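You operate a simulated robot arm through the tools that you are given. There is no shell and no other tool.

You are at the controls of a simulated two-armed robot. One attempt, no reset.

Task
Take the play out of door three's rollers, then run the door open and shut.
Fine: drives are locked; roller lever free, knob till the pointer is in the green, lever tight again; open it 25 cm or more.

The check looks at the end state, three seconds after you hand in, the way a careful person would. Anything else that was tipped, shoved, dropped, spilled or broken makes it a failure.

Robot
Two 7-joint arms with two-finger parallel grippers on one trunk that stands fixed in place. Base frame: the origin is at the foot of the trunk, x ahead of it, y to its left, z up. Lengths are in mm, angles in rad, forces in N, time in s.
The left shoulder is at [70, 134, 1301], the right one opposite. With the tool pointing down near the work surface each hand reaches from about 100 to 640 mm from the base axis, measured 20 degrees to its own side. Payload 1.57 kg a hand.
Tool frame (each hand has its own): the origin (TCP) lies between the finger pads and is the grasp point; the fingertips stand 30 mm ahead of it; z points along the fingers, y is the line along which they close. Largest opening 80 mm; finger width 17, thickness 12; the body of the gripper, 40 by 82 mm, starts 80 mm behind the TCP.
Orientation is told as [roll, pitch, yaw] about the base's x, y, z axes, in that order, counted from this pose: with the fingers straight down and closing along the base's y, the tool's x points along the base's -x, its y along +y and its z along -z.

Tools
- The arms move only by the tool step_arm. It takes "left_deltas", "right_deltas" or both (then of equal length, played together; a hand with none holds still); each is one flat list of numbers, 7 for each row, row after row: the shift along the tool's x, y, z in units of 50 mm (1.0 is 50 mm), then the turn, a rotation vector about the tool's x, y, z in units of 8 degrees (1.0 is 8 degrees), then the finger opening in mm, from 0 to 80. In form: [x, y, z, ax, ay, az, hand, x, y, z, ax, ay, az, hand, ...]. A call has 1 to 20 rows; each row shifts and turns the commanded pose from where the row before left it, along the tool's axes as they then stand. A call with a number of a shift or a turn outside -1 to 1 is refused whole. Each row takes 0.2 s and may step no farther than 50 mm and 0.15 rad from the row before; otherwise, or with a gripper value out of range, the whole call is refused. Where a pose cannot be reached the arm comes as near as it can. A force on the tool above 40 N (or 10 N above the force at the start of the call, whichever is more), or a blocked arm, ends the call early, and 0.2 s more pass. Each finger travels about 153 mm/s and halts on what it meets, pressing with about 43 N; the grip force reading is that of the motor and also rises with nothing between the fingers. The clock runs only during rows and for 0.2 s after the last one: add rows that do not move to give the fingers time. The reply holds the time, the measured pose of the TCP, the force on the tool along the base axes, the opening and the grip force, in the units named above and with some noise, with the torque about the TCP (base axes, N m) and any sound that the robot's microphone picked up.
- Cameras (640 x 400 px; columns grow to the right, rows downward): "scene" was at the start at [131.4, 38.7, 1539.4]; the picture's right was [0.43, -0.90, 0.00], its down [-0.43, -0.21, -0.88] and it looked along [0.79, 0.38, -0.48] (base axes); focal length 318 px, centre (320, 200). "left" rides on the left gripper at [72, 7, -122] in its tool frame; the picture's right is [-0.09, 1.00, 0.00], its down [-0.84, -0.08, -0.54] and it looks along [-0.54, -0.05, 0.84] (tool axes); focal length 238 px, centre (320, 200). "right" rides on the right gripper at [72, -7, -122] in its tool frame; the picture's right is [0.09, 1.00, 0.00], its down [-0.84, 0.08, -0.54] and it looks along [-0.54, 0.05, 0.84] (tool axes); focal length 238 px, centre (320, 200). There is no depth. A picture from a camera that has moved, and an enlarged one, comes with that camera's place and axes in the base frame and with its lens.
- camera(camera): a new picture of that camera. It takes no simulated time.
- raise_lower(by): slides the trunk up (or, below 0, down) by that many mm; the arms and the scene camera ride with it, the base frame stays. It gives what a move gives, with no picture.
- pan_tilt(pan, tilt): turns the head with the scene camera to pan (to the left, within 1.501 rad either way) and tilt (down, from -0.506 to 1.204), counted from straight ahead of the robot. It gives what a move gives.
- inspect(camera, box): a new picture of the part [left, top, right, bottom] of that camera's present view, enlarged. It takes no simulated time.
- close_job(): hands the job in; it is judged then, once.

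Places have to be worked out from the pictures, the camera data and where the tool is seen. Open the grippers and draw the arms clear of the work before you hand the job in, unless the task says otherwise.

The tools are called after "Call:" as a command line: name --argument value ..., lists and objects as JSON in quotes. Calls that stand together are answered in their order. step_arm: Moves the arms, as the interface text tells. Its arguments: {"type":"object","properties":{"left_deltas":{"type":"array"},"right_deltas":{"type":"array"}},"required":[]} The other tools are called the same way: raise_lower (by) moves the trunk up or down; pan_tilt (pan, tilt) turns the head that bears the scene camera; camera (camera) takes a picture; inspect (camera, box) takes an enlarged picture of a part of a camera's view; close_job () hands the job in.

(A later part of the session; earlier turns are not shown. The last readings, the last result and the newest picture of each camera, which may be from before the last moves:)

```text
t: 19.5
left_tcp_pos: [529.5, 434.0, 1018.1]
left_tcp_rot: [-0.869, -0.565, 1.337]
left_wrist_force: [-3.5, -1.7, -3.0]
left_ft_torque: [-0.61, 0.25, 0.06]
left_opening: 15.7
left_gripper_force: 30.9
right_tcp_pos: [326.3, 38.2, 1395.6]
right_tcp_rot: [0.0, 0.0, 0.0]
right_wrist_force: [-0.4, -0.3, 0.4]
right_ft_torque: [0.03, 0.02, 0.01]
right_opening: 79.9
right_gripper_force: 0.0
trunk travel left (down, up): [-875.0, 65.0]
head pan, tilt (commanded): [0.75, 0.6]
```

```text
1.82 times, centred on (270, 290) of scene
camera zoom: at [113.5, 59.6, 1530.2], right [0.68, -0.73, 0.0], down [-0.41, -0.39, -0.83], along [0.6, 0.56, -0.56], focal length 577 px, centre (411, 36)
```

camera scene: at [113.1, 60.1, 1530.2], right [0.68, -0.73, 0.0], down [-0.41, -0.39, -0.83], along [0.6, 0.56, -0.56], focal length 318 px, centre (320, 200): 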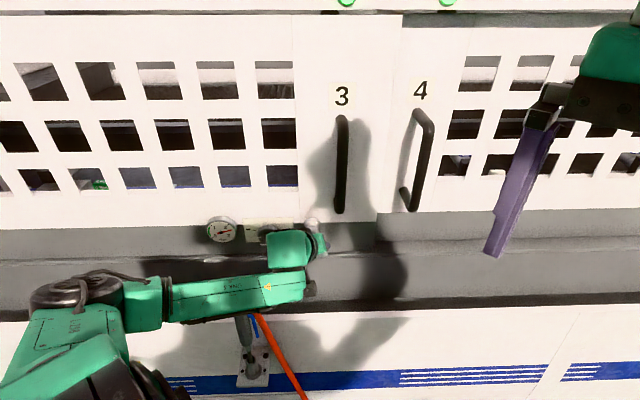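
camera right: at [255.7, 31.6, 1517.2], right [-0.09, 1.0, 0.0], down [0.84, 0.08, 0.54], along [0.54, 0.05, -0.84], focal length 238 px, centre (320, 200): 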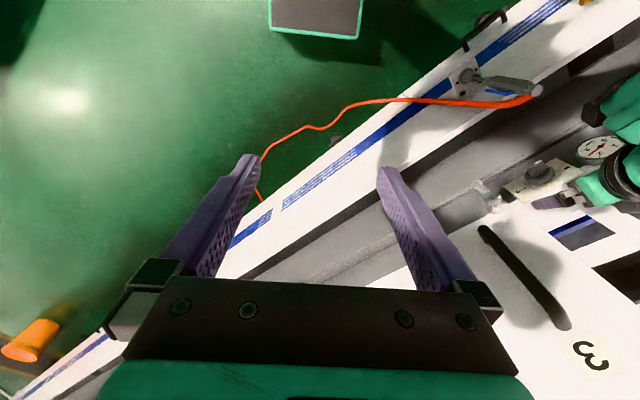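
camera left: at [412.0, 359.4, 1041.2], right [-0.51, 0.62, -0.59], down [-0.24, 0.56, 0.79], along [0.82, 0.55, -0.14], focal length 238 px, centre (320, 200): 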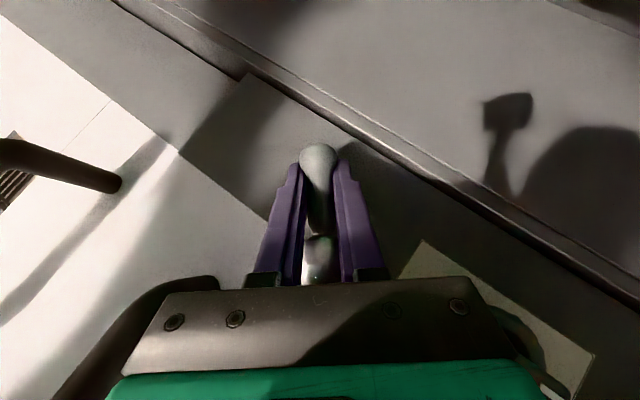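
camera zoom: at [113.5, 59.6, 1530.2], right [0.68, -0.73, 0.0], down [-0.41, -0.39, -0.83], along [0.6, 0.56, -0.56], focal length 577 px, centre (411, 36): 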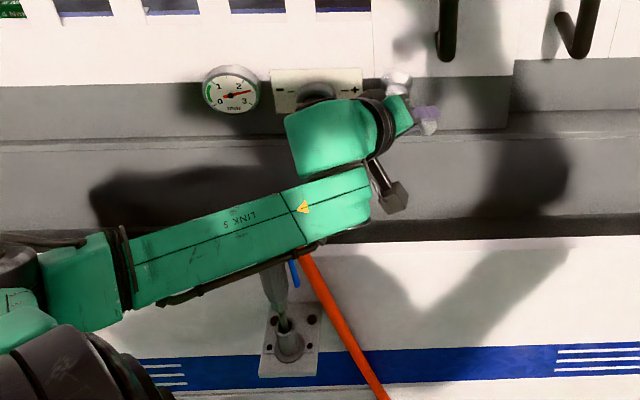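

The lever follows at low force; it is now about 40° to the right. One more 8° step with the grip, then I loosen to a cage and keep pushing it on round without turning the hand, so the forearm stays high over the gun.

Call:
step_arm --left_deltas '[0, -0.12, -0.006, 0.707, 0, -0.707, 0, 0, 0, 0, 0, 0, 0, 0, 0, 0, 0, 0, 0, 0, 34, 0, 0, 0, 0, 0, 0, 34]'

Call:
camera --camera "left"

Call:
camera --camera "scene"

```text
t: 20.5
left_tcp_pos: [532.8, 431.0, 1022.8]
left_tcp_rot: [-1.003, -0.491, 1.406]
left_wrist_force: [0.2, 0.3, 0.4]
left_ft_torque: [-0.02, 0.01, 0.01]
left_opening: 33.9
left_gripper_force: 0.0
right_tcp_pos: [328.0, 37.3, 1396.3]
right_tcp_rot: [-0.001, 0.001, 0.0]
right_wrist_force: [0.4, 0.7, 0.6]
right_ft_torque: [0.02, 0.01, -0.01]
right_opening: 79.7
right_gripper_force: 0.0
trunk travel left (down, up): [-875.0, 65.0]
head pan, tilt (commanded): [0.75, 0.6]
```

```text
taken
camera left: at [413.6, 358.6, 1041.6], right [-0.45, 0.56, -0.7], down [-0.32, 0.63, 0.71], along [0.84, 0.54, -0.11], focal length 238 px, centre (320, 200)
```

left: 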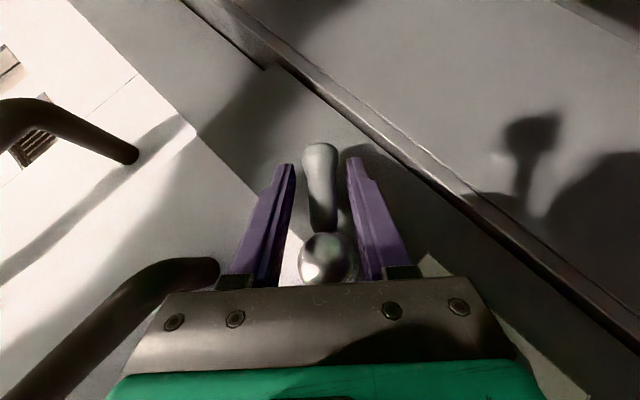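

```text
taken
camera scene: at [113.9, 59.7, 1530.2], right [0.68, -0.73, 0.0], down [-0.41, -0.39, -0.83], along [0.6, 0.56, -0.57], focal length 318 px, centre (320, 200)
```

scene: 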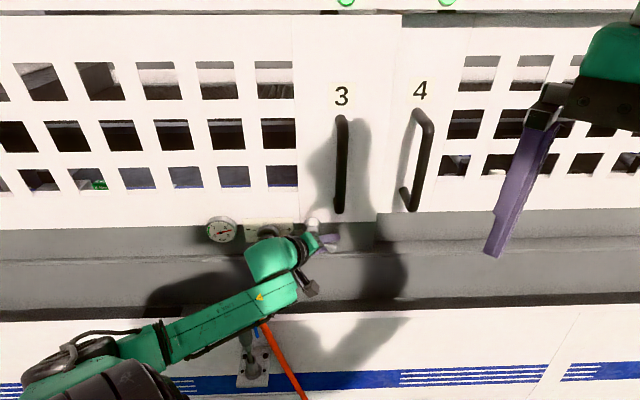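

Released into a cage, lever at ~48°. I push along the finger-closing direction in small steps, which should swing the lever further.

Call:
step_arm --left_deltas '[0, -0.18, 0, 0, 0, 0, 34, 0, -0.16, 0, 0, 0, 0, 34, -0.02, -0.16, -0.02, 0, 0, 0, 34, 0, 0, 0, 0, 0, 0, 34]'

Call:
camera --camera "left"

```text
t: 21.5
left_tcp_pos: [544.2, 421.4, 1039.5]
left_tcp_rot: [-1.0, -0.486, 1.406]
left_wrist_force: [-6.1, -2.2, -12.9]
left_ft_torque: [-0.26, -0.33, 0.05]
left_opening: 44.3
left_gripper_force: 5.5
right_tcp_pos: [329.1, 39.1, 1394.8]
right_tcp_rot: [0.001, 0.001, -0.002]
right_wrist_force: [-0.4, -0.4, 0.4]
right_ft_torque: [-0.01, -0.02, 0.01]
right_opening: 80.1
right_gripper_force: 0.1
trunk travel left (down, up): [-875.0, 65.0]
head pan, tilt (commanded): [0.75, 0.6]
```

```text
taken
camera left: at [425.5, 348.1, 1060.4], right [-0.45, 0.56, -0.7], down [-0.31, 0.63, 0.71], along [0.83, 0.54, -0.11], focal length 238 px, centre (320, 200)
```

left: 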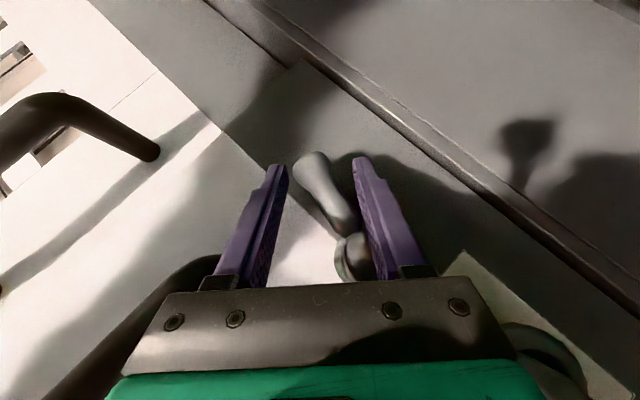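

The lever swung further, but a finger now seems to bear on the hub ball (opening forced to 44, ~14 N). I look closely before going on.

Call:
inspect --camera "left" --box '[220, 120, 460, 300]'

Call:
inspect --camera "scene" --box '[200, 190, 400, 330]'

```text
2.22 times, centred on (340, 210) of left
camera zoom: at [425.5, 348.1, 1060.4], right [-0.45, 0.56, -0.7], down [-0.31, 0.63, 0.71], along [0.83, 0.54, -0.11], focal length 530 px, centre (276, 178)
```

zoom: 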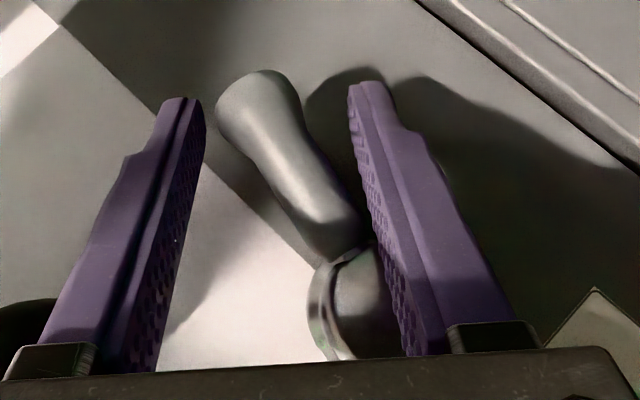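

```text
2.86 times, centred on (300, 260) of scene
camera zoom: at [114.8, 60.8, 1530.0], right [0.68, -0.73, 0.0], down [-0.41, -0.39, -0.82], along [0.6, 0.56, -0.57], focal length 907 px, centre (377, 29)
```

zoom: 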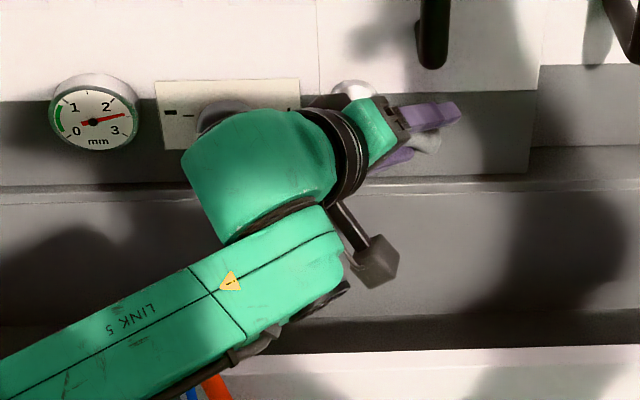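

The finger bears on the lever too close to the hub, wasting leverage. I back off slightly, shift outward along the lever and push again nearer its end.

Call:
step_arm --left_deltas '[0, 0.16, 0, 0, 0, 0, 34, 0.09, 0, -0.05, 0, 0, 0, 34, 0.09, 0, -0.05, 0, 0, 0, 34, 0, 0, 0, 0, 0, 0, 34]'

Call:
camera --camera "left"

```text
t: 22.5
left_tcp_pos: [535.3, 416.4, 1035.9]
left_tcp_rot: [-1.003, -0.49, 1.405]
left_wrist_force: [0.6, 0.3, 0.5]
left_ft_torque: [0.01, 0.0, -0.02]
left_opening: 34.3
left_gripper_force: 0.1
right_tcp_pos: [328.1, 37.2, 1395.5]
right_tcp_rot: [0.001, 0.0, 0.0]
right_wrist_force: [1.3, -0.3, -0.3]
right_ft_torque: [0.04, 0.0, -0.01]
right_opening: 80.1
right_gripper_force: 0.0
trunk travel left (down, up): [-875.0, 65.0]
head pan, tilt (commanded): [0.75, 0.6]
```

```text
taken
camera left: at [416.1, 342.9, 1054.3], right [-0.45, 0.56, -0.7], down [-0.32, 0.63, 0.71], along [0.84, 0.54, -0.11], focal length 238 px, centre (320, 200)
```

left: 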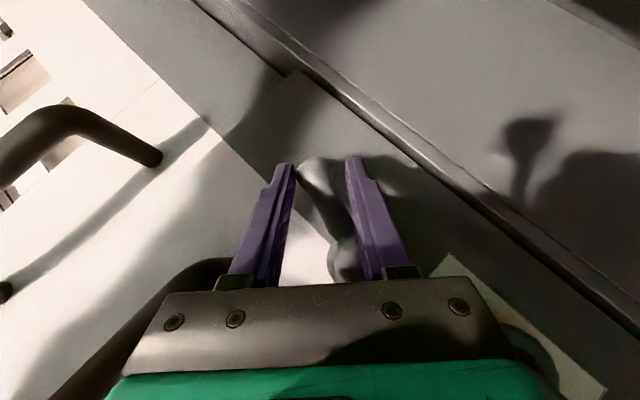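

The lever stands at about 67° to the right. I back the hand out, close the fingers into a single pusher, un-roll the hand partly (raising the forearm), and set up below the lever end.

Call:
step_arm --left_deltas '[0, 0, -0.6, 0, 0, 0, 34, 0, 0, -0.6, 0, 0, 0, 34, 0, 0, 0, -0.707, 0, 0.707, 10, 0, 0, 0, -0.707, 0, 0.707, 0, 0, 0, 0, -0.707, 0, 0.707, 0, 0.336, -0.122, 0.392, 0, 0, 0, 0, 0, 0, 0, 0, 0, 0, 0]'

Call:
camera --camera "left"

Call:
camera --camera "scene"

```text
t: 24.1
left_tcp_pos: [495.4, 398.9, 1043.6]
left_tcp_rot: [-0.56, -0.7, 1.153]
left_wrist_force: [0.5, -0.3, 0.0]
left_ft_torque: [-0.02, 0.01, -0.02]
left_opening: 0.0
left_gripper_force: 21.7
right_tcp_pos: [326.8, 37.1, 1394.9]
right_tcp_rot: [0.0, 0.002, -0.001]
right_wrist_force: [0.0, -0.4, -0.3]
right_ft_torque: [0.05, -0.02, -0.02]
right_opening: 80.2
right_gripper_force: 0.1
trunk travel left (down, up): [-875.0, 65.0]
head pan, tilt (commanded): [0.75, 0.6]
```

```text
taken
camera left: at [383.0, 318.4, 1073.1], right [-0.6, 0.72, -0.35], down [-0.07, 0.38, 0.92], along [0.79, 0.58, -0.18], focal length 238 px, centre (320, 200)
```

left: 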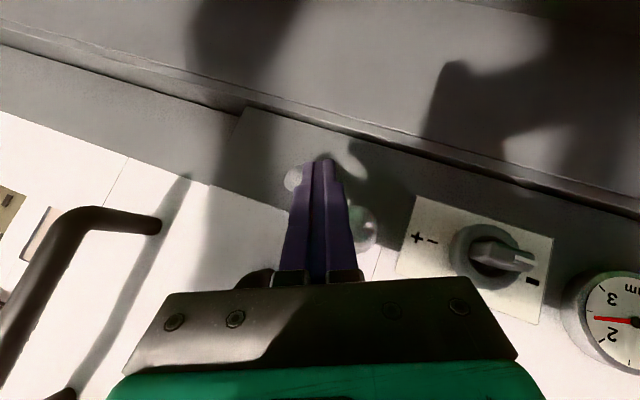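

```text
taken
camera scene: at [114.1, 59.7, 1530.2], right [0.68, -0.73, 0.0], down [-0.41, -0.39, -0.82], along [0.6, 0.56, -0.57], focal length 318 px, centre (320, 200)
```

scene: 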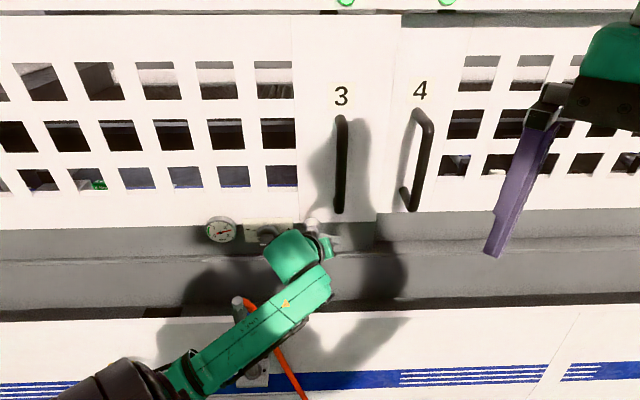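

The lever end is visible at about t −91, z 1027, left of the closed fingers in view. I insert the closed fingertips below the lever along the finger direction.

Call:
step_arm --left_deltas '[0, 0, 0.4, 0, 0, 0, 0, 0, 0, 0.4, 0, 0, 0, 0, 0, 0, 0.36, 0, 0, 0, 0, 0, 0, 0, 0, 0, 0, 0]'

Call:
camera --camera "left"

```text
t: 25.1
left_tcp_pos: [534.8, 414.5, 1005.3]
left_tcp_rot: [-0.561, -0.7, 1.153]
left_wrist_force: [1.2, -0.7, -0.6]
left_ft_torque: [0.01, 0.0, 0.02]
left_opening: 0.0
left_gripper_force: 21.1
right_tcp_pos: [328.0, 37.6, 1395.1]
right_tcp_rot: [0.0, 0.0, 0.0]
right_wrist_force: [0.0, -0.5, 1.1]
right_ft_torque: [-0.02, -0.01, -0.01]
right_opening: 80.0
right_gripper_force: 0.2
trunk travel left (down, up): [-875.0, 65.0]
head pan, tilt (commanded): [0.75, 0.6]
```

```text
taken
camera left: at [423.4, 334.5, 1034.8], right [-0.6, 0.72, -0.35], down [-0.07, 0.38, 0.92], along [0.79, 0.58, -0.18], focal length 238 px, centre (320, 200)
```

left: 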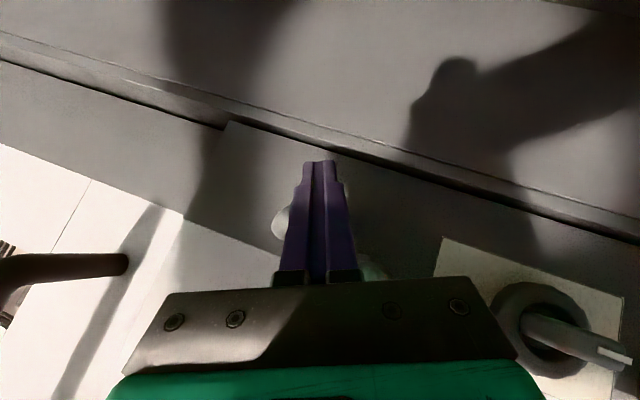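

The fingertips are under the lever without contact. I push up-and-right in small steps to swing the lever toward horizontal.

Call:
step_arm --left_deltas '[-0.06, -0.12, -0.06, 0, 0, 0, 0, -0.06, -0.12, -0.06, 0, 0, 0, 0, -0.06, -0.12, -0.06, 0, 0, 0, 0, 0, 0, 0, 0, 0, 0, 0]'

Call:
camera --camera "left"

```text
t: 26.1
left_tcp_pos: [543.3, 407.6, 1024.1]
left_tcp_rot: [-0.561, -0.698, 1.156]
left_wrist_force: [-4.1, 0.6, -2.8]
left_ft_torque: [0.01, -0.02, 0.02]
left_opening: 0.1
left_gripper_force: 20.8
right_tcp_pos: [326.2, 38.0, 1394.9]
right_tcp_rot: [0.0, 0.001, 0.0]
right_wrist_force: [0.2, -0.3, 0.7]
right_ft_torque: [-0.01, 0.01, -0.01]
right_opening: 80.2
right_gripper_force: 0.1
trunk travel left (down, up): [-875.0, 65.0]
head pan, tilt (commanded): [0.75, 0.6]
```

```text
taken
camera left: at [431.1, 327.2, 1053.5], right [-0.6, 0.72, -0.35], down [-0.07, 0.38, 0.92], along [0.79, 0.58, -0.18], focal length 238 px, centre (320, 200)
```

left: 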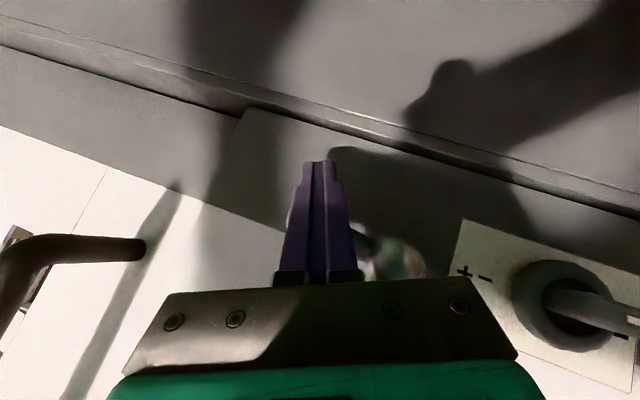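

Contact at about 5 N and the lever is moving. I continue a few more steps and watch for a rise that would mark its end stop.

Call:
step_arm --left_deltas '[-0.07, -0.08, -0.07, 0, 0, 0, 0, -0.07, -0.08, -0.07, 0, 0, 0, 0, -0.07, -0.06, -0.07, 0, 0, 0, 0, 0, 0, 0, 0, 0, 0, 0]'

Call:
camera --camera "left"

Call:
camera --camera "right"

```text
t: 27.1
left_tcp_pos: [545.0, 403.1, 1035.0]
left_tcp_rot: [-0.543, -0.684, 1.142]
left_wrist_force: [-17.7, -7.1, -34.9]
left_ft_torque: [0.07, 0.15, -0.09]
left_opening: 0.2
left_gripper_force: 21.6
right_tcp_pos: [328.8, 41.1, 1393.8]
right_tcp_rot: [0.0, 0.002, 0.0]
right_wrist_force: [-0.7, -0.5, 0.2]
right_ft_torque: [0.0, 0.0, 0.0]
right_opening: 80.1
right_gripper_force: 0.1
trunk travel left (down, up): [-875.0, 65.0]
head pan, tilt (commanded): [0.75, 0.6]
```

```text
taken
camera left: at [434.1, 324.0, 1066.3], right [-0.61, 0.72, -0.34], down [-0.06, 0.39, 0.92], along [0.79, 0.58, -0.2], focal length 238 px, centre (320, 200)
```

left: 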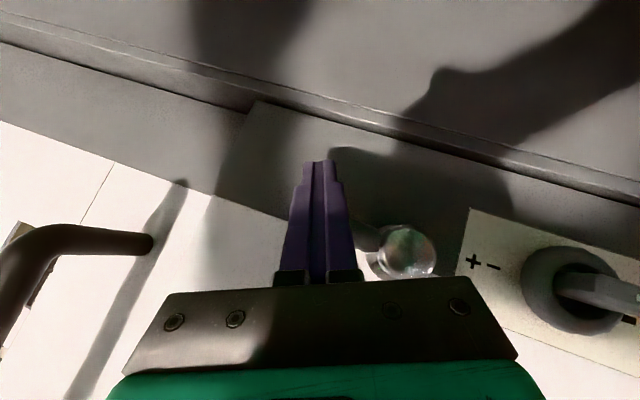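

```text
taken
camera right: at [257.3, 34.5, 1516.4], right [-0.09, 1.0, 0.0], down [0.84, 0.08, 0.54], along [0.54, 0.05, -0.84], focal length 238 px, centre (320, 200)
```

right: 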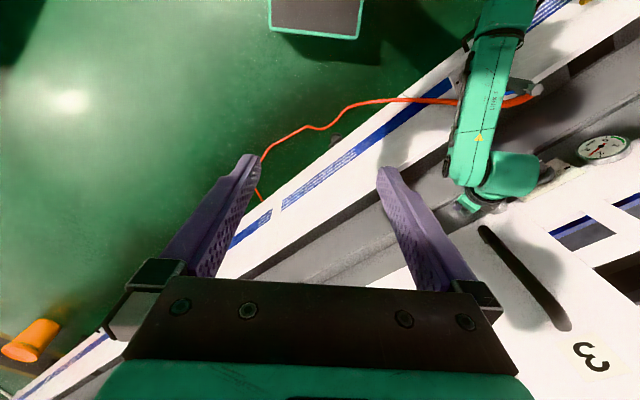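

The force rose sharply to ~40 N: the lever is at its end stop, close to horizontal. I back off and withdraw the hand to look.

Call:
step_arm --left_deltas '[0.12, 0.12, 0.12, 0, 0, 0, 0, 0.12, 0.12, 0.12, 0, 0, 0, 0, 0, 0, -0.5, 0, 0, 0, 0, 0, 0, -0.7, 0, 0, 0, 0, 0, 0, -0.8, 0, 0, 0, 20, 0, 0, -0.8, 0, 0, 0, 60, 0, 0, 0, 0, 0, 0, 60]'

Call:
camera --camera "left"

Call:
camera --camera "scene"

```text
t: 28.7
left_tcp_pos: [443.7, 368.1, 1114.0]
left_tcp_rot: [-0.56, -0.7, 1.153]
left_wrist_force: [-1.2, -0.1, 0.0]
left_ft_torque: [-0.01, -0.01, 0.01]
left_opening: 60.0
left_gripper_force: 0.1
right_tcp_pos: [328.6, 37.8, 1393.9]
right_tcp_rot: [-0.001, 0.0, 0.0]
right_wrist_force: [0.9, 0.9, 0.1]
right_ft_torque: [0.02, 0.0, 0.01]
right_opening: 80.1
right_gripper_force: 0.1
trunk travel left (down, up): [-875.0, 65.0]
head pan, tilt (commanded): [0.75, 0.6]
```

```text
taken
camera left: at [331.5, 287.8, 1143.0], right [-0.6, 0.72, -0.35], down [-0.07, 0.38, 0.92], along [0.79, 0.58, -0.18], focal length 238 px, centre (320, 200)
```

left: 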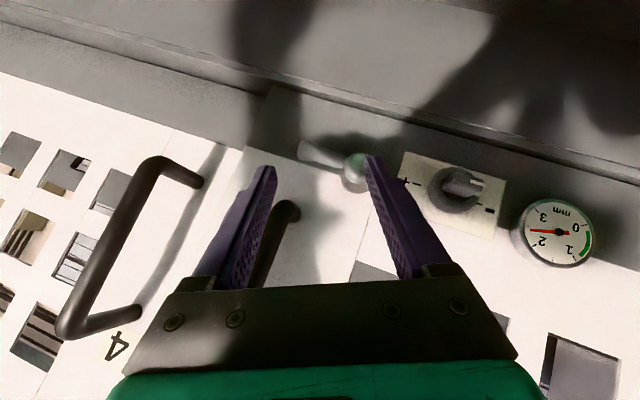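

```text
taken
camera scene: at [114.1, 59.4, 1530.2], right [0.68, -0.73, 0.0], down [-0.41, -0.39, -0.83], along [0.6, 0.56, -0.57], focal length 318 px, centre (320, 200)
```

scene: 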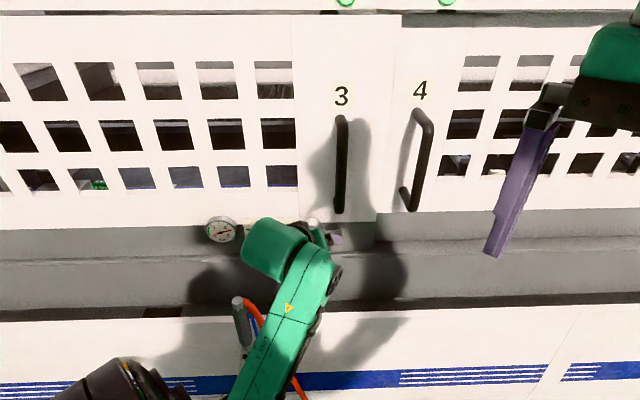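

The lever now lies near horizontal pointing right. I check lever, knob and gauge close up.

Call:
inspect --camera "left" --box '[280, 110, 610, 290]'

Call:
inspect --camera "scene" --box '[180, 190, 400, 340]'

```text
1.94 times, centred on (445, 200) of left
camera zoom: at [331.5, 287.8, 1143.0], right [-0.6, 0.72, -0.35], down [-0.07, 0.38, 0.92], along [0.79, 0.58, -0.18], focal length 462 px, centre (78, 200)
```

zoom: 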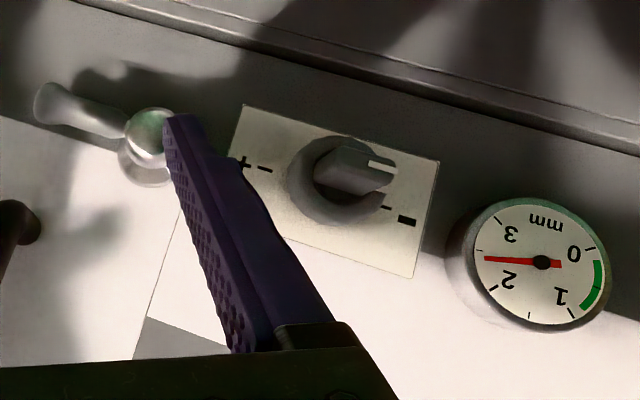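

```text
2.67 times, centred on (290, 265) of scene
camera zoom: at [114.1, 59.4, 1530.2], right [0.68, -0.73, 0.0], down [-0.41, -0.39, -0.83], along [0.6, 0.56, -0.57], focal length 847 px, centre (400, 27)
```

zoom: 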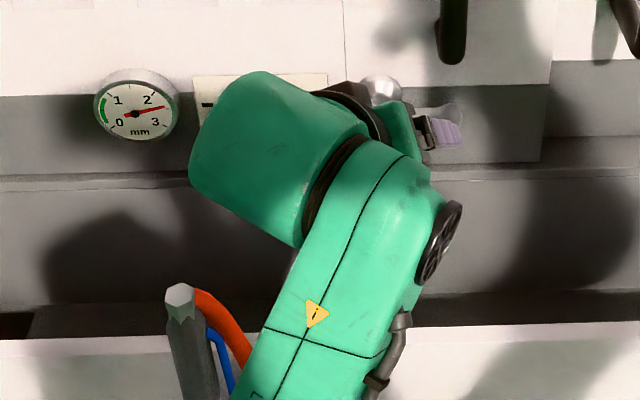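

Lever is free (horizontal, right). Next the knob: I un-roll the hand, steepen it to ~55° down so its camera clears the gun, and move to a point in front of and above the knob.

Call:
step_arm --left_deltas '[0, 0, 0, -0.707, 0, 0.707, 56, 0, 0, 0, -0.707, 0, 0.707, 56, 0, 0, 0, -0.707, 0, 0.707, 56, 0, 0, 0, 0, 0.625, 0, 56, 0, 0, 0, 0, 0.625, 0, 56]'

```text
t: 29.9
left_tcp_pos: [444.1, 366.6, 1112.7]
left_tcp_rot: [0.002, -0.607, 0.766]
left_wrist_force: [0.0, 0.1, 0.6]
left_ft_torque: [0.02, 0.01, 0.01]
left_opening: 55.8
left_gripper_force: 0.1
right_tcp_pos: [328.8, 39.3, 1394.6]
right_tcp_rot: [-0.001, -0.001, -0.001]
right_wrist_force: [0.6, 0.1, 0.0]
right_ft_torque: [-0.02, 0.04, -0.01]
right_opening: 80.0
right_gripper_force: 0.0
trunk travel left (down, up): [-875.0, 65.0]
head pan, tilt (commanded): [0.75, 0.6]
```

Orientation is right (pitch −0.607). I translate to the pre-grasp point before the knob.

Call:
step_arm --left_deltas '[-0.247, 0.6145, 0.324, 0, 0, 0, 56, -0.247, 0.6145, 0.324, 0, 0, 0, 56, -0.247, 0.6145, 0.324, 0, 0, 0, 56, -0.247, 0.6145, 0.324, 0, 0, 0, 56]'

Call:
camera --camera "left"

Call:
camera --camera "scene"

```text
t: 30.9
left_tcp_pos: [414.8, 511.1, 1084.7]
left_tcp_rot: [-0.002, -0.607, 0.769]
left_wrist_force: [0.3, 0.9, 0.0]
left_ft_torque: [-0.01, -0.01, -0.01]
left_opening: 55.8
left_gripper_force: 0.0
right_tcp_pos: [326.7, 40.2, 1394.7]
right_tcp_rot: [-0.001, 0.0, 0.001]
right_wrist_force: [0.1, 0.7, -0.2]
right_ft_torque: [0.0, 0.01, -0.05]
right_opening: 80.4
right_gripper_force: 0.1
trunk travel left (down, up): [-875.0, 65.0]
head pan, tilt (commanded): [0.75, 0.6]
```

```text
taken
camera left: at [319.4, 426.3, 1144.2], right [-0.64, 0.77, 0.05], down [0.33, 0.21, 0.92], along [0.7, 0.6, -0.38], focal length 238 px, centre (320, 200)
```

left: 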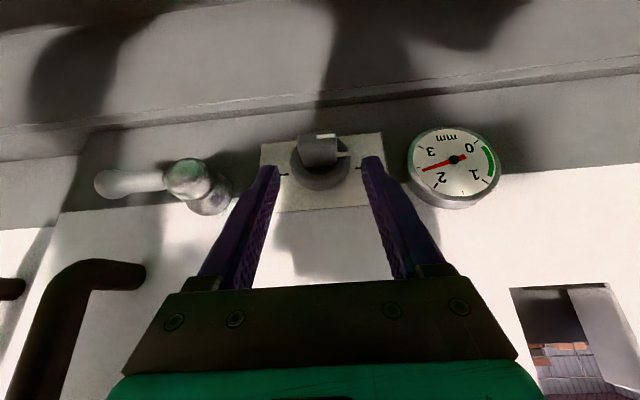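

```text
taken
camera scene: at [113.7, 61.3, 1530.2], right [0.68, -0.73, 0.0], down [-0.41, -0.39, -0.82], along [0.6, 0.56, -0.57], focal length 318 px, centre (320, 200)
```

scene: 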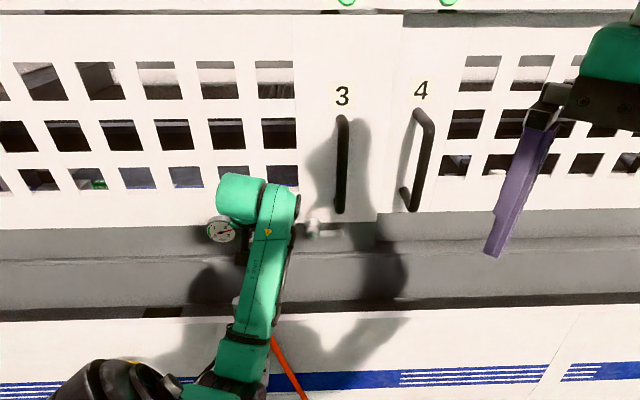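

The knob sits between the fingers in view and the gauge is visible beside them. I zoom to fix the tab's exact position.

Call:
inspect --camera "left" --box '[250, 110, 400, 220]'

Call:
inspect --camera "left" --box '[400, 115, 510, 215]'

```text
3.64 times, centred on (325, 165) of left
camera zoom: at [319.4, 426.3, 1144.2], right [-0.64, 0.77, 0.05], down [0.33, 0.21, 0.92], along [0.7, 0.6, -0.38], focal length 867 px, centre (302, 327)
```

zoom: 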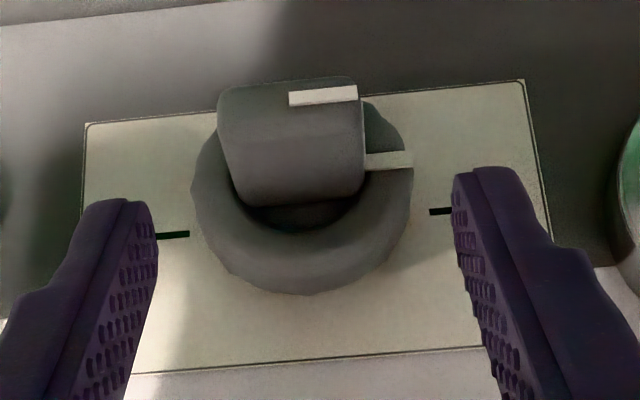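

```text
4.00 times, centred on (455, 165) of left
camera zoom: at [319.4, 426.3, 1144.2], right [-0.64, 0.77, 0.05], down [0.33, 0.21, 0.92], along [0.7, 0.6, -0.38], focal length 953 px, centre (-220, 340)
```

zoom: 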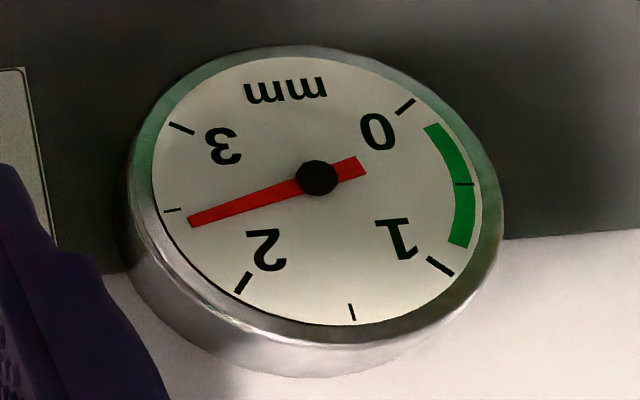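

Tab spans about t 59–90 with the axis at t≈74.5, z≈1027, outer end at n≈682. I advance about 51 mm along the fingers so the pads flank the tab's two ends.

Call:
step_arm --left_deltas '[0, -0.026, 0.36, 0, 0, 0, 56, 0, -0.026, 0.36, 0, 0, 0, 56, 0, -0.026, 0.3, 0, 0, 0, 56, 0, 0, 0, 0, 0, 0, 56]'

Call:
camera --camera "left"

Call:
camera --camera "right"

```text
t: 31.9
left_tcp_pos: [439.2, 526.2, 1045.0]
left_tcp_rot: [0.0, -0.608, 0.767]
left_wrist_force: [-1.5, 0.6, -0.9]
left_ft_torque: [0.01, 0.0, 0.04]
left_opening: 57.5
left_gripper_force: 1.2
right_tcp_pos: [327.2, 39.1, 1395.6]
right_tcp_rot: [-0.001, 0.0, -0.001]
right_wrist_force: [0.4, 0.1, 0.3]
right_ft_torque: [0.0, 0.0, 0.0]
right_opening: 80.0
right_gripper_force: 0.1
trunk travel left (down, up): [-875.0, 65.0]
head pan, tilt (commanded): [0.75, 0.6]
```

```text
taken
camera left: at [342.4, 442.4, 1103.3], right [-0.64, 0.77, 0.05], down [0.33, 0.21, 0.92], along [0.7, 0.61, -0.38], focal length 238 px, centre (320, 200)
```

left: 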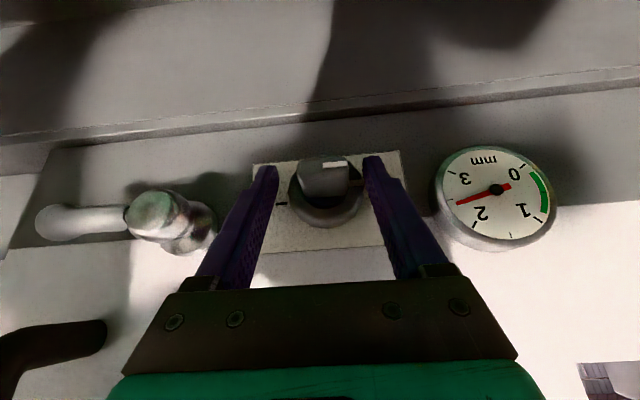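

```text
taken
camera right: at [255.5, 31.9, 1517.2], right [-0.09, 1.0, 0.0], down [0.84, 0.08, 0.54], along [0.54, 0.05, -0.84], focal length 238 px, centre (320, 200)
```

right: 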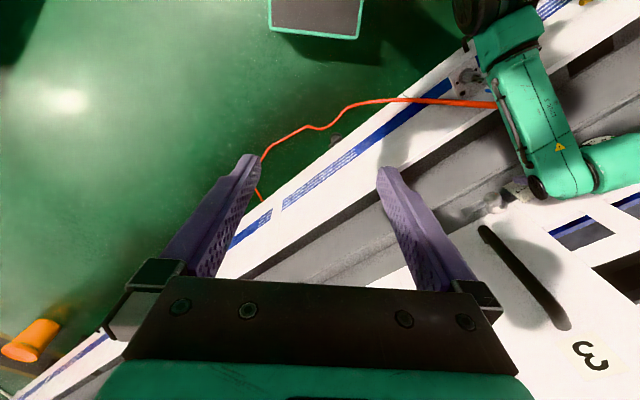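

Readings hint at a very light touch (opening pushed to 57.5). I zoom to see whether a fingertip is against the knob's base ring.

Call:
inspect --camera "left" --box '[240, 130, 420, 260]'

```text
3.08 times, centred on (330, 195) of left
camera zoom: at [342.4, 442.4, 1103.3], right [-0.64, 0.77, 0.05], down [0.33, 0.21, 0.92], along [0.7, 0.61, -0.38], focal length 733 px, centre (289, 215)
```

zoom: 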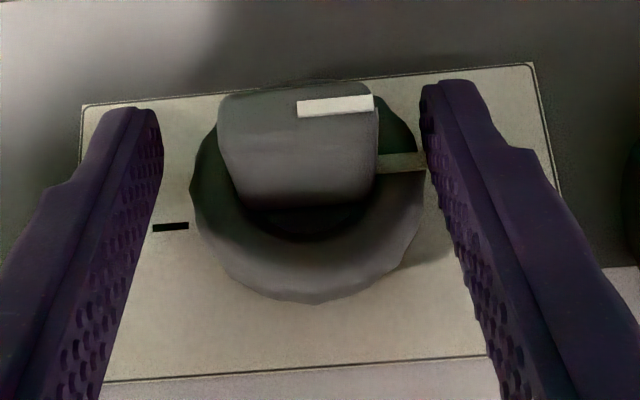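

The base-left fingertip is touching the rim of the knob's base ring, so I'm slightly too deep. I back out ~5 mm from the panel and then close gently onto the tab.

Call:
step_arm --left_deltas '[0.06, 0.048, -0.1, 0, 0, 0, 60, 0, 0, 0, 0, 0, 0, 60, 0, 0, 0, 0, 0, 0, 42, 0, 0, 0, 0, 0, 0, 42]'

Call:
inspect --camera "left" --box '[240, 130, 420, 260]'

```text
t: 32.9
left_tcp_pos: [432.8, 525.3, 1046.5]
left_tcp_rot: [0.0, -0.608, 0.769]
left_wrist_force: [-1.8, 1.4, 0.3]
left_ft_torque: [-0.08, 0.11, 0.0]
left_opening: 49.8
left_gripper_force: 44.7
right_tcp_pos: [326.6, 38.1, 1394.8]
right_tcp_rot: [-0.001, 0.001, 0.0]
right_wrist_force: [-0.1, -0.1, 1.3]
right_ft_torque: [0.0, -0.02, 0.02]
right_opening: 80.1
right_gripper_force: 0.1
trunk travel left (down, up): [-875.0, 65.0]
head pan, tilt (commanded): [0.75, 0.6]
```

```text
3.08 times, centred on (330, 195) of left
camera zoom: at [336.5, 440.9, 1105.6], right [-0.64, 0.77, 0.05], down [0.33, 0.21, 0.92], along [0.7, 0.6, -0.38], focal length 733 px, centre (289, 215)
```

zoom: 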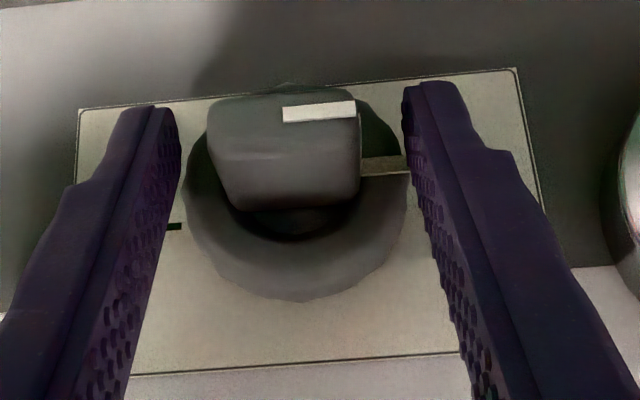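

The fingers closed at 49.8 mm – that's the base ring, so the knob stands ~15 mm nearer than I figured (plate at n≈712, axis z≈1039, tab end n≈668). I reopen, back out ~14 mm along the fingers and close again on the tab only.

Call:
step_arm --left_deltas '[0, 0, 0, 0, 0, 0, 60, 0, -0.03, -0.14, 0, 0, 0, 60, 0, 0, -0.14, 0, 0, 0, 60, 0, 0, 0, 0, 0, 0, 40, 0, 0, 0, 0, 0, 0, 40]'

Call:
inspect --camera "left" --box '[240, 130, 420, 260]'

```text
t: 34.1
left_tcp_pos: [428.8, 518.0, 1059.8]
left_tcp_rot: [-0.001, -0.605, 0.768]
left_wrist_force: [0.5, -0.7, 1.1]
left_ft_torque: [0.0, -0.03, 0.0]
left_opening: 40.1
left_gripper_force: 0.2
right_tcp_pos: [327.6, 38.2, 1395.5]
right_tcp_rot: [-0.002, 0.0, 0.001]
right_wrist_force: [0.1, -0.3, -0.8]
right_ft_torque: [-0.01, -0.01, 0.02]
right_opening: 79.9
right_gripper_force: 0.1
trunk travel left (down, up): [-875.0, 65.0]
head pan, tilt (commanded): [0.75, 0.6]
```

```text
3.08 times, centred on (330, 195) of left
camera zoom: at [332.1, 434.1, 1117.9], right [-0.64, 0.77, 0.05], down [0.33, 0.21, 0.92], along [0.7, 0.6, -0.38], focal length 733 px, centre (289, 215)
```

zoom: 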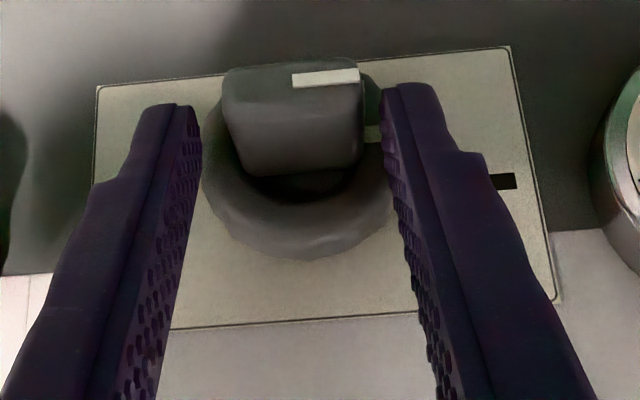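

Fingers now pass in front of the ring and flank the tab symmetrically. I close on the tab.

Call:
step_arm --left_deltas '[0, 0, 0, 0, 0, 0, 0, 0, 0, 0, 0, 0, 0, 0, 0, 0, 0, 0, 0, 0, 0]'

Call:
camera --camera "left"

```text
t: 34.9
left_tcp_pos: [427.2, 519.4, 1059.1]
left_tcp_rot: [-0.002, -0.607, 0.769]
left_wrist_force: [-2.5, 3.4, 0.9]
left_ft_torque: [0.01, 0.11, 1.23]
left_opening: 29.9
left_gripper_force: 39.8
right_tcp_pos: [326.0, 39.4, 1395.9]
right_tcp_rot: [0.0, 0.0, 0.0]
right_wrist_force: [-0.7, 0.6, 0.1]
right_ft_torque: [-0.02, -0.01, 0.03]
right_opening: 80.0
right_gripper_force: 0.0
trunk travel left (down, up): [-875.0, 65.0]
head pan, tilt (commanded): [0.75, 0.6]
```

```text
taken
camera left: at [331.1, 435.0, 1117.9], right [-0.64, 0.77, 0.05], down [0.32, 0.21, 0.92], along [0.7, 0.61, -0.38], focal length 238 px, centre (320, 200)
```

left: 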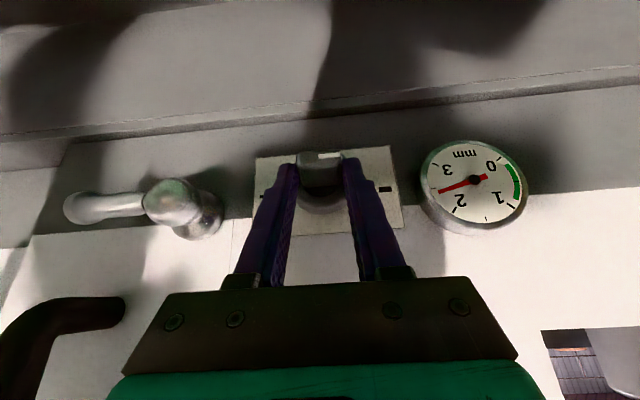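

Tab gripped at 29.9 mm. I turn it 8° clockwise (toward "+") about the knob axis and look at the gauge.

Call:
step_arm --left_deltas '[0, -0.028, 0, -0.41, 0, 0.287, 0, 0, -0.028, 0.003, -0.41, 0, 0.287, 0, 0, 0, 0, 0, 0, 0, 0]'

Call:
camera --camera "left"

Call:
inspect --camera "left" --box '[400, 120, 550, 240]'

```text
t: 35.7
left_tcp_pos: [430.1, 518.3, 1059.4]
left_tcp_rot: [0.169, -0.6, 0.672]
left_wrist_force: [-1.4, 3.4, 3.2]
left_ft_torque: [-0.45, 0.57, 1.04]
left_opening: 30.1
left_gripper_force: 39.6
right_tcp_pos: [326.6, 40.0, 1395.2]
right_tcp_rot: [0.0, 0.0, 0.0]
right_wrist_force: [0.0, 0.1, 0.8]
right_ft_torque: [-0.01, -0.03, 0.03]
right_opening: 80.0
right_gripper_force: 0.0
trunk travel left (down, up): [-875.0, 65.0]
head pan, tilt (commanded): [0.75, 0.6]
```

```text
taken
camera left: at [339.1, 426.7, 1118.0], right [-0.62, 0.76, 0.19], down [0.41, 0.11, 0.9], along [0.66, 0.64, -0.38], focal length 238 px, centre (320, 200)
```

left: 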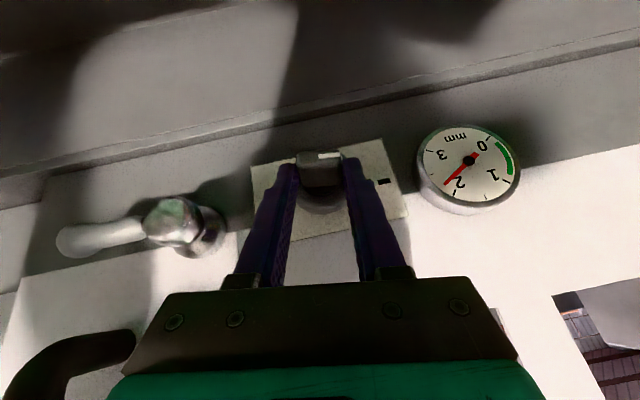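

```text
3.33 times, centred on (475, 180) of left
camera zoom: at [339.1, 426.7, 1118.0], right [-0.62, 0.76, 0.19], down [0.41, 0.11, 0.9], along [0.66, 0.64, -0.38], focal length 794 px, centre (-197, 267)
```

zoom: 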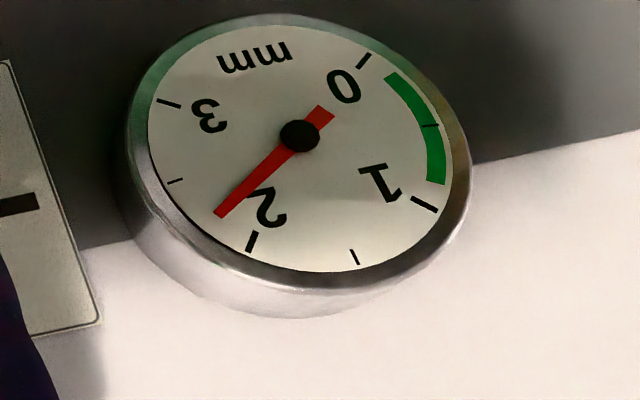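

Clockwise works: the pointer dropped from ~2.4 to ~2.2. I continue turning clockwise in 8° rows.

Call:
step_arm --left_deltas '[0.002, -0.056, 0.003, -0.819, 0, 0.574, 0, 0.002, -0.056, 0.003, -0.819, 0, 0.574, 0, 0, 0, 0, 0, 0, 0, 0]'

Call:
camera --camera "left"

Call:
camera --camera "scene"

```text
t: 36.5
left_tcp_pos: [433.2, 513.2, 1056.5]
left_tcp_rot: [0.5, -0.547, 0.488]
left_wrist_force: [1.2, 1.5, 2.0]
left_ft_torque: [-0.07, 0.19, 1.0]
left_opening: 30.2
left_gripper_force: 39.5
right_tcp_pos: [328.4, 38.8, 1395.4]
right_tcp_rot: [-0.001, 0.0, -0.001]
right_wrist_force: [-0.5, -0.3, -0.5]
right_ft_torque: [0.02, 0.01, 0.01]
right_opening: 80.0
right_gripper_force: 0.0
trunk travel left (down, up): [-875.0, 65.0]
head pan, tilt (commanded): [0.75, 0.6]
```

```text
taken
camera left: at [354.8, 410.4, 1113.5], right [-0.56, 0.69, 0.45], down [0.58, -0.06, 0.81], along [0.59, 0.72, -0.37], focal length 238 px, centre (320, 200)
```

left: 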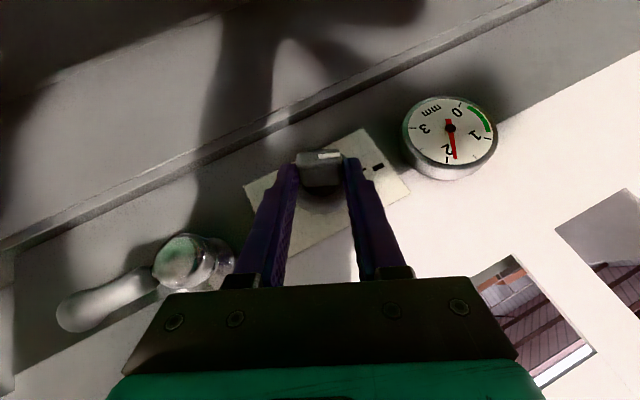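

```text
taken
camera scene: at [114.2, 59.8, 1530.1], right [0.68, -0.73, 0.0], down [-0.41, -0.39, -0.82], along [0.6, 0.56, -0.57], focal length 318 px, centre (320, 200)
```

scene: 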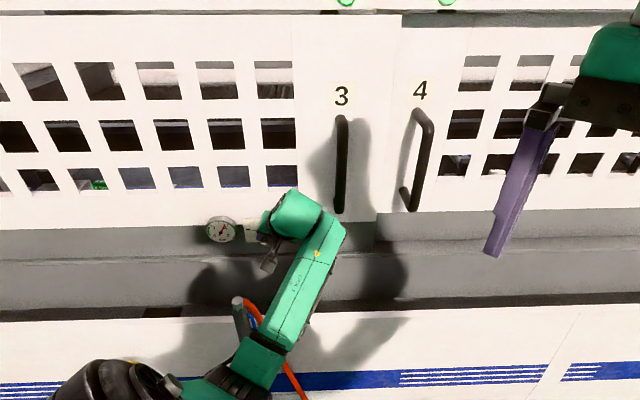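

The pointer is now near 1.9 (about 0.02 mm per degree), forces are low. I keep turning to about 48°.

Call:
step_arm --left_deltas '[0.002, -0.056, 0.003, -0.819, 0, 0.574, 0, 0.002, -0.056, 0.003, -0.819, 0, 0.574, 0, 0.002, -0.056, 0.003, -0.819, 0, 0.574, 0, 0, 0, 0, 0, 0, 0, 0]'

Call:
camera --camera "left"

Call:
inspect --camera "scene" --box '[190, 180, 390, 340]'

```text
t: 37.5
left_tcp_pos: [440.0, 507.4, 1050.4]
left_tcp_rot: [0.933, -0.387, 0.287]
left_wrist_force: [1.2, -3.5, -5.7]
left_ft_torque: [-0.01, -0.17, 0.99]
left_opening: 30.1
left_gripper_force: 39.4
right_tcp_pos: [329.6, 37.6, 1394.8]
right_tcp_rot: [0.0, 0.003, 0.0]
right_wrist_force: [0.0, 0.4, 0.3]
right_ft_torque: [0.05, 0.02, -0.02]
right_opening: 79.9
right_gripper_force: 0.0
trunk travel left (down, up): [-875.0, 65.0]
head pan, tilt (commanded): [0.75, 0.6]
```

```text
taken
camera left: at [375.2, 389.5, 1095.9], right [-0.38, 0.51, 0.78], down [0.79, -0.27, 0.56], along [0.49, 0.82, -0.3], focal length 238 px, centre (320, 200)
```

left: 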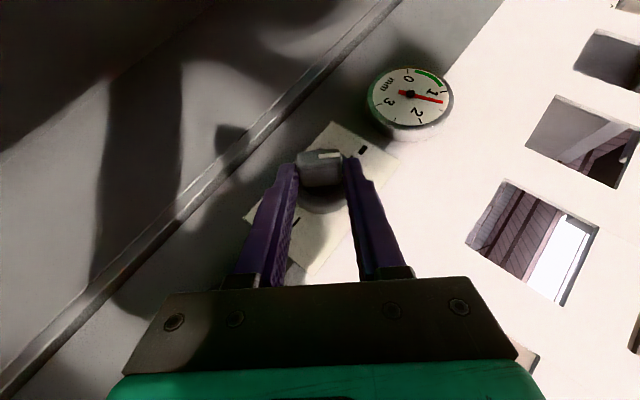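

```text
2.50 times, centred on (290, 260) of scene
camera zoom: at [115.5, 59.4, 1530.0], right [0.68, -0.73, 0.0], down [-0.41, -0.39, -0.82], along [0.6, 0.56, -0.57], focal length 794 px, centre (395, 50)
```

zoom: 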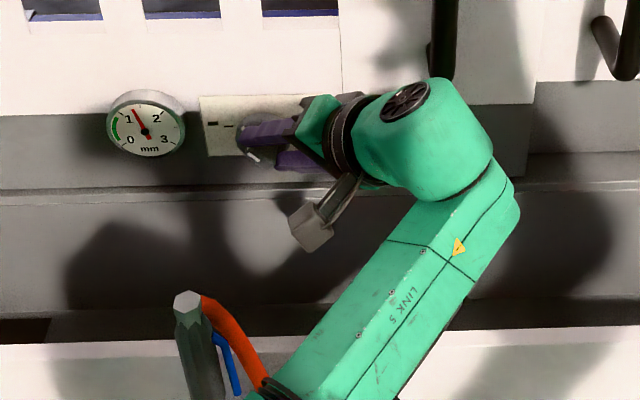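

Pointer is at about 1.25 now; about 30° more should bring it to 0.5. I continue two rows and check.

Call:
step_arm --left_deltas '[0.002, -0.056, 0.003, -0.819, 0, 0.574, 0, 0.002, -0.056, 0.003, -0.819, 0, 0.574, 0, 0, 0, 0, 0, 0, 0, 0]'

Call:
camera --camera "left"

Call:
inspect --camera "scene" --box '[190, 180, 390, 340]'

```text
t: 38.3
left_tcp_pos: [441.8, 504.8, 1045.5]
left_tcp_rot: [1.187, -0.246, 0.205]
left_wrist_force: [-2.8, -8.2, -18.1]
left_ft_torque: [-0.13, -0.4, 0.88]
left_opening: 29.8
left_gripper_force: 39.3
right_tcp_pos: [329.4, 38.9, 1395.4]
right_tcp_rot: [0.001, 0.001, 0.001]
right_wrist_force: [0.4, 0.0, -0.2]
right_ft_torque: [0.0, -0.02, -0.01]
right_opening: 80.2
right_gripper_force: 0.1
trunk travel left (down, up): [-875.0, 65.0]
head pan, tilt (commanded): [0.75, 0.6]
```

```text
taken
camera left: at [384.7, 379.6, 1078.1], right [-0.21, 0.34, 0.92], down [0.87, -0.36, 0.33], along [0.44, 0.87, -0.22], focal length 238 px, centre (320, 200)
```

left: 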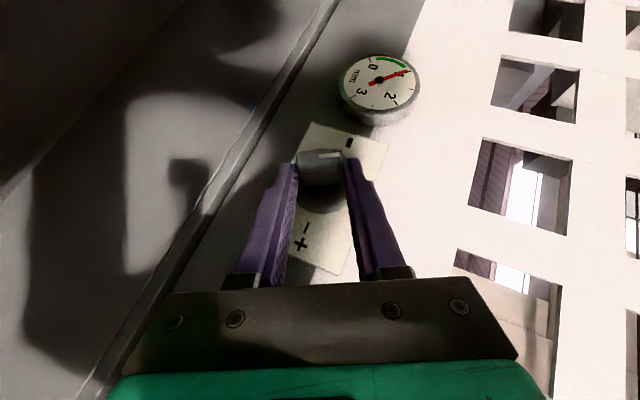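

```text
2.50 times, centred on (290, 260) of scene
camera zoom: at [116.0, 60.1, 1529.8], right [0.68, -0.73, 0.0], down [-0.41, -0.39, -0.82], along [0.6, 0.56, -0.57], focal length 794 px, centre (395, 50)
```

zoom: 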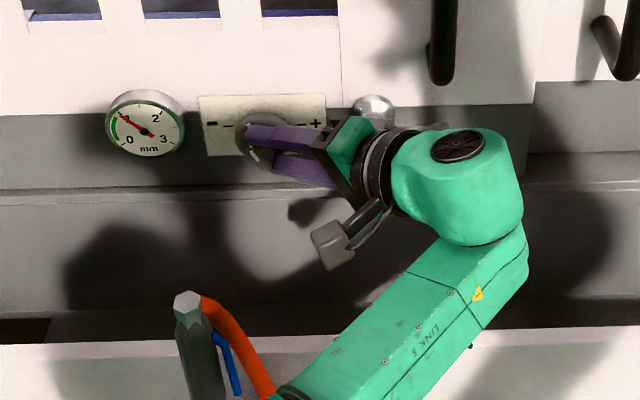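

Pointer ~0.9, with the tool being pulled down ~18 N, so I add a small downward correction while turning one more row and a half.

Call:
step_arm --left_deltas '[0.01, -0.095, 0.014, -0.819, 0, 0.574, 0, 0.006, -0.045, 0.008, -0.41, 0, 0.287, 0, 0, 0, 0, 0, 0, 0, 0]'

Call:
inspect --camera "scene" --box '[190, 180, 390, 340]'

Call:
inspect --camera "left" --box '[260, 20, 440, 180]'

```text
t: 39.1
left_tcp_pos: [442.1, 502.8, 1041.6]
left_tcp_rot: [1.369, -0.135, 0.169]
left_wrist_force: [-2.6, -7.2, -10.8]
left_ft_torque: [-0.2, -0.17, 0.75]
left_opening: 30.1
left_gripper_force: 39.4
right_tcp_pos: [328.2, 37.7, 1394.6]
right_tcp_rot: [-0.001, 0.0, 0.003]
right_wrist_force: [-0.6, -0.2, -0.3]
right_ft_torque: [0.03, 0.04, 0.03]
right_opening: 79.9
right_gripper_force: 0.1
trunk travel left (down, up): [-875.0, 65.0]
head pan, tilt (commanded): [0.75, 0.6]
```

```text
2.50 times, centred on (290, 260) of scene
camera zoom: at [115.0, 59.3, 1530.1], right [0.68, -0.73, 0.0], down [-0.41, -0.39, -0.82], along [0.6, 0.56, -0.57], focal length 794 px, centre (395, 50)
```

zoom: 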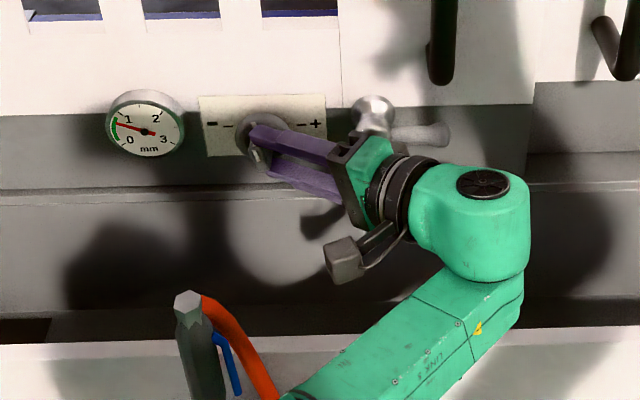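

```text
2.50 times, centred on (350, 100) of left
camera zoom: at [389.4, 374.3, 1061.6], right [-0.07, 0.19, 0.98], down [0.91, -0.4, 0.15], along [0.42, 0.9, -0.14], focal length 596 px, centre (245, 450)
```

zoom: 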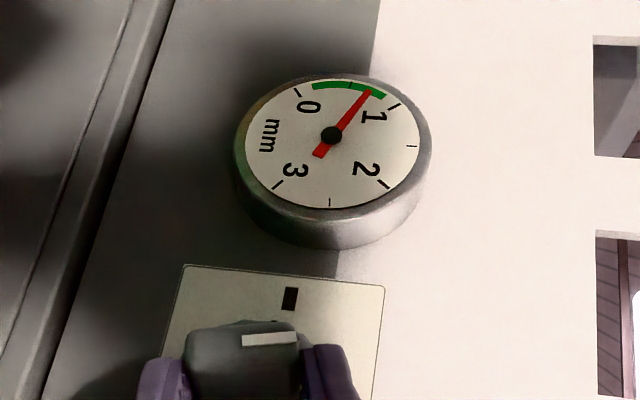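

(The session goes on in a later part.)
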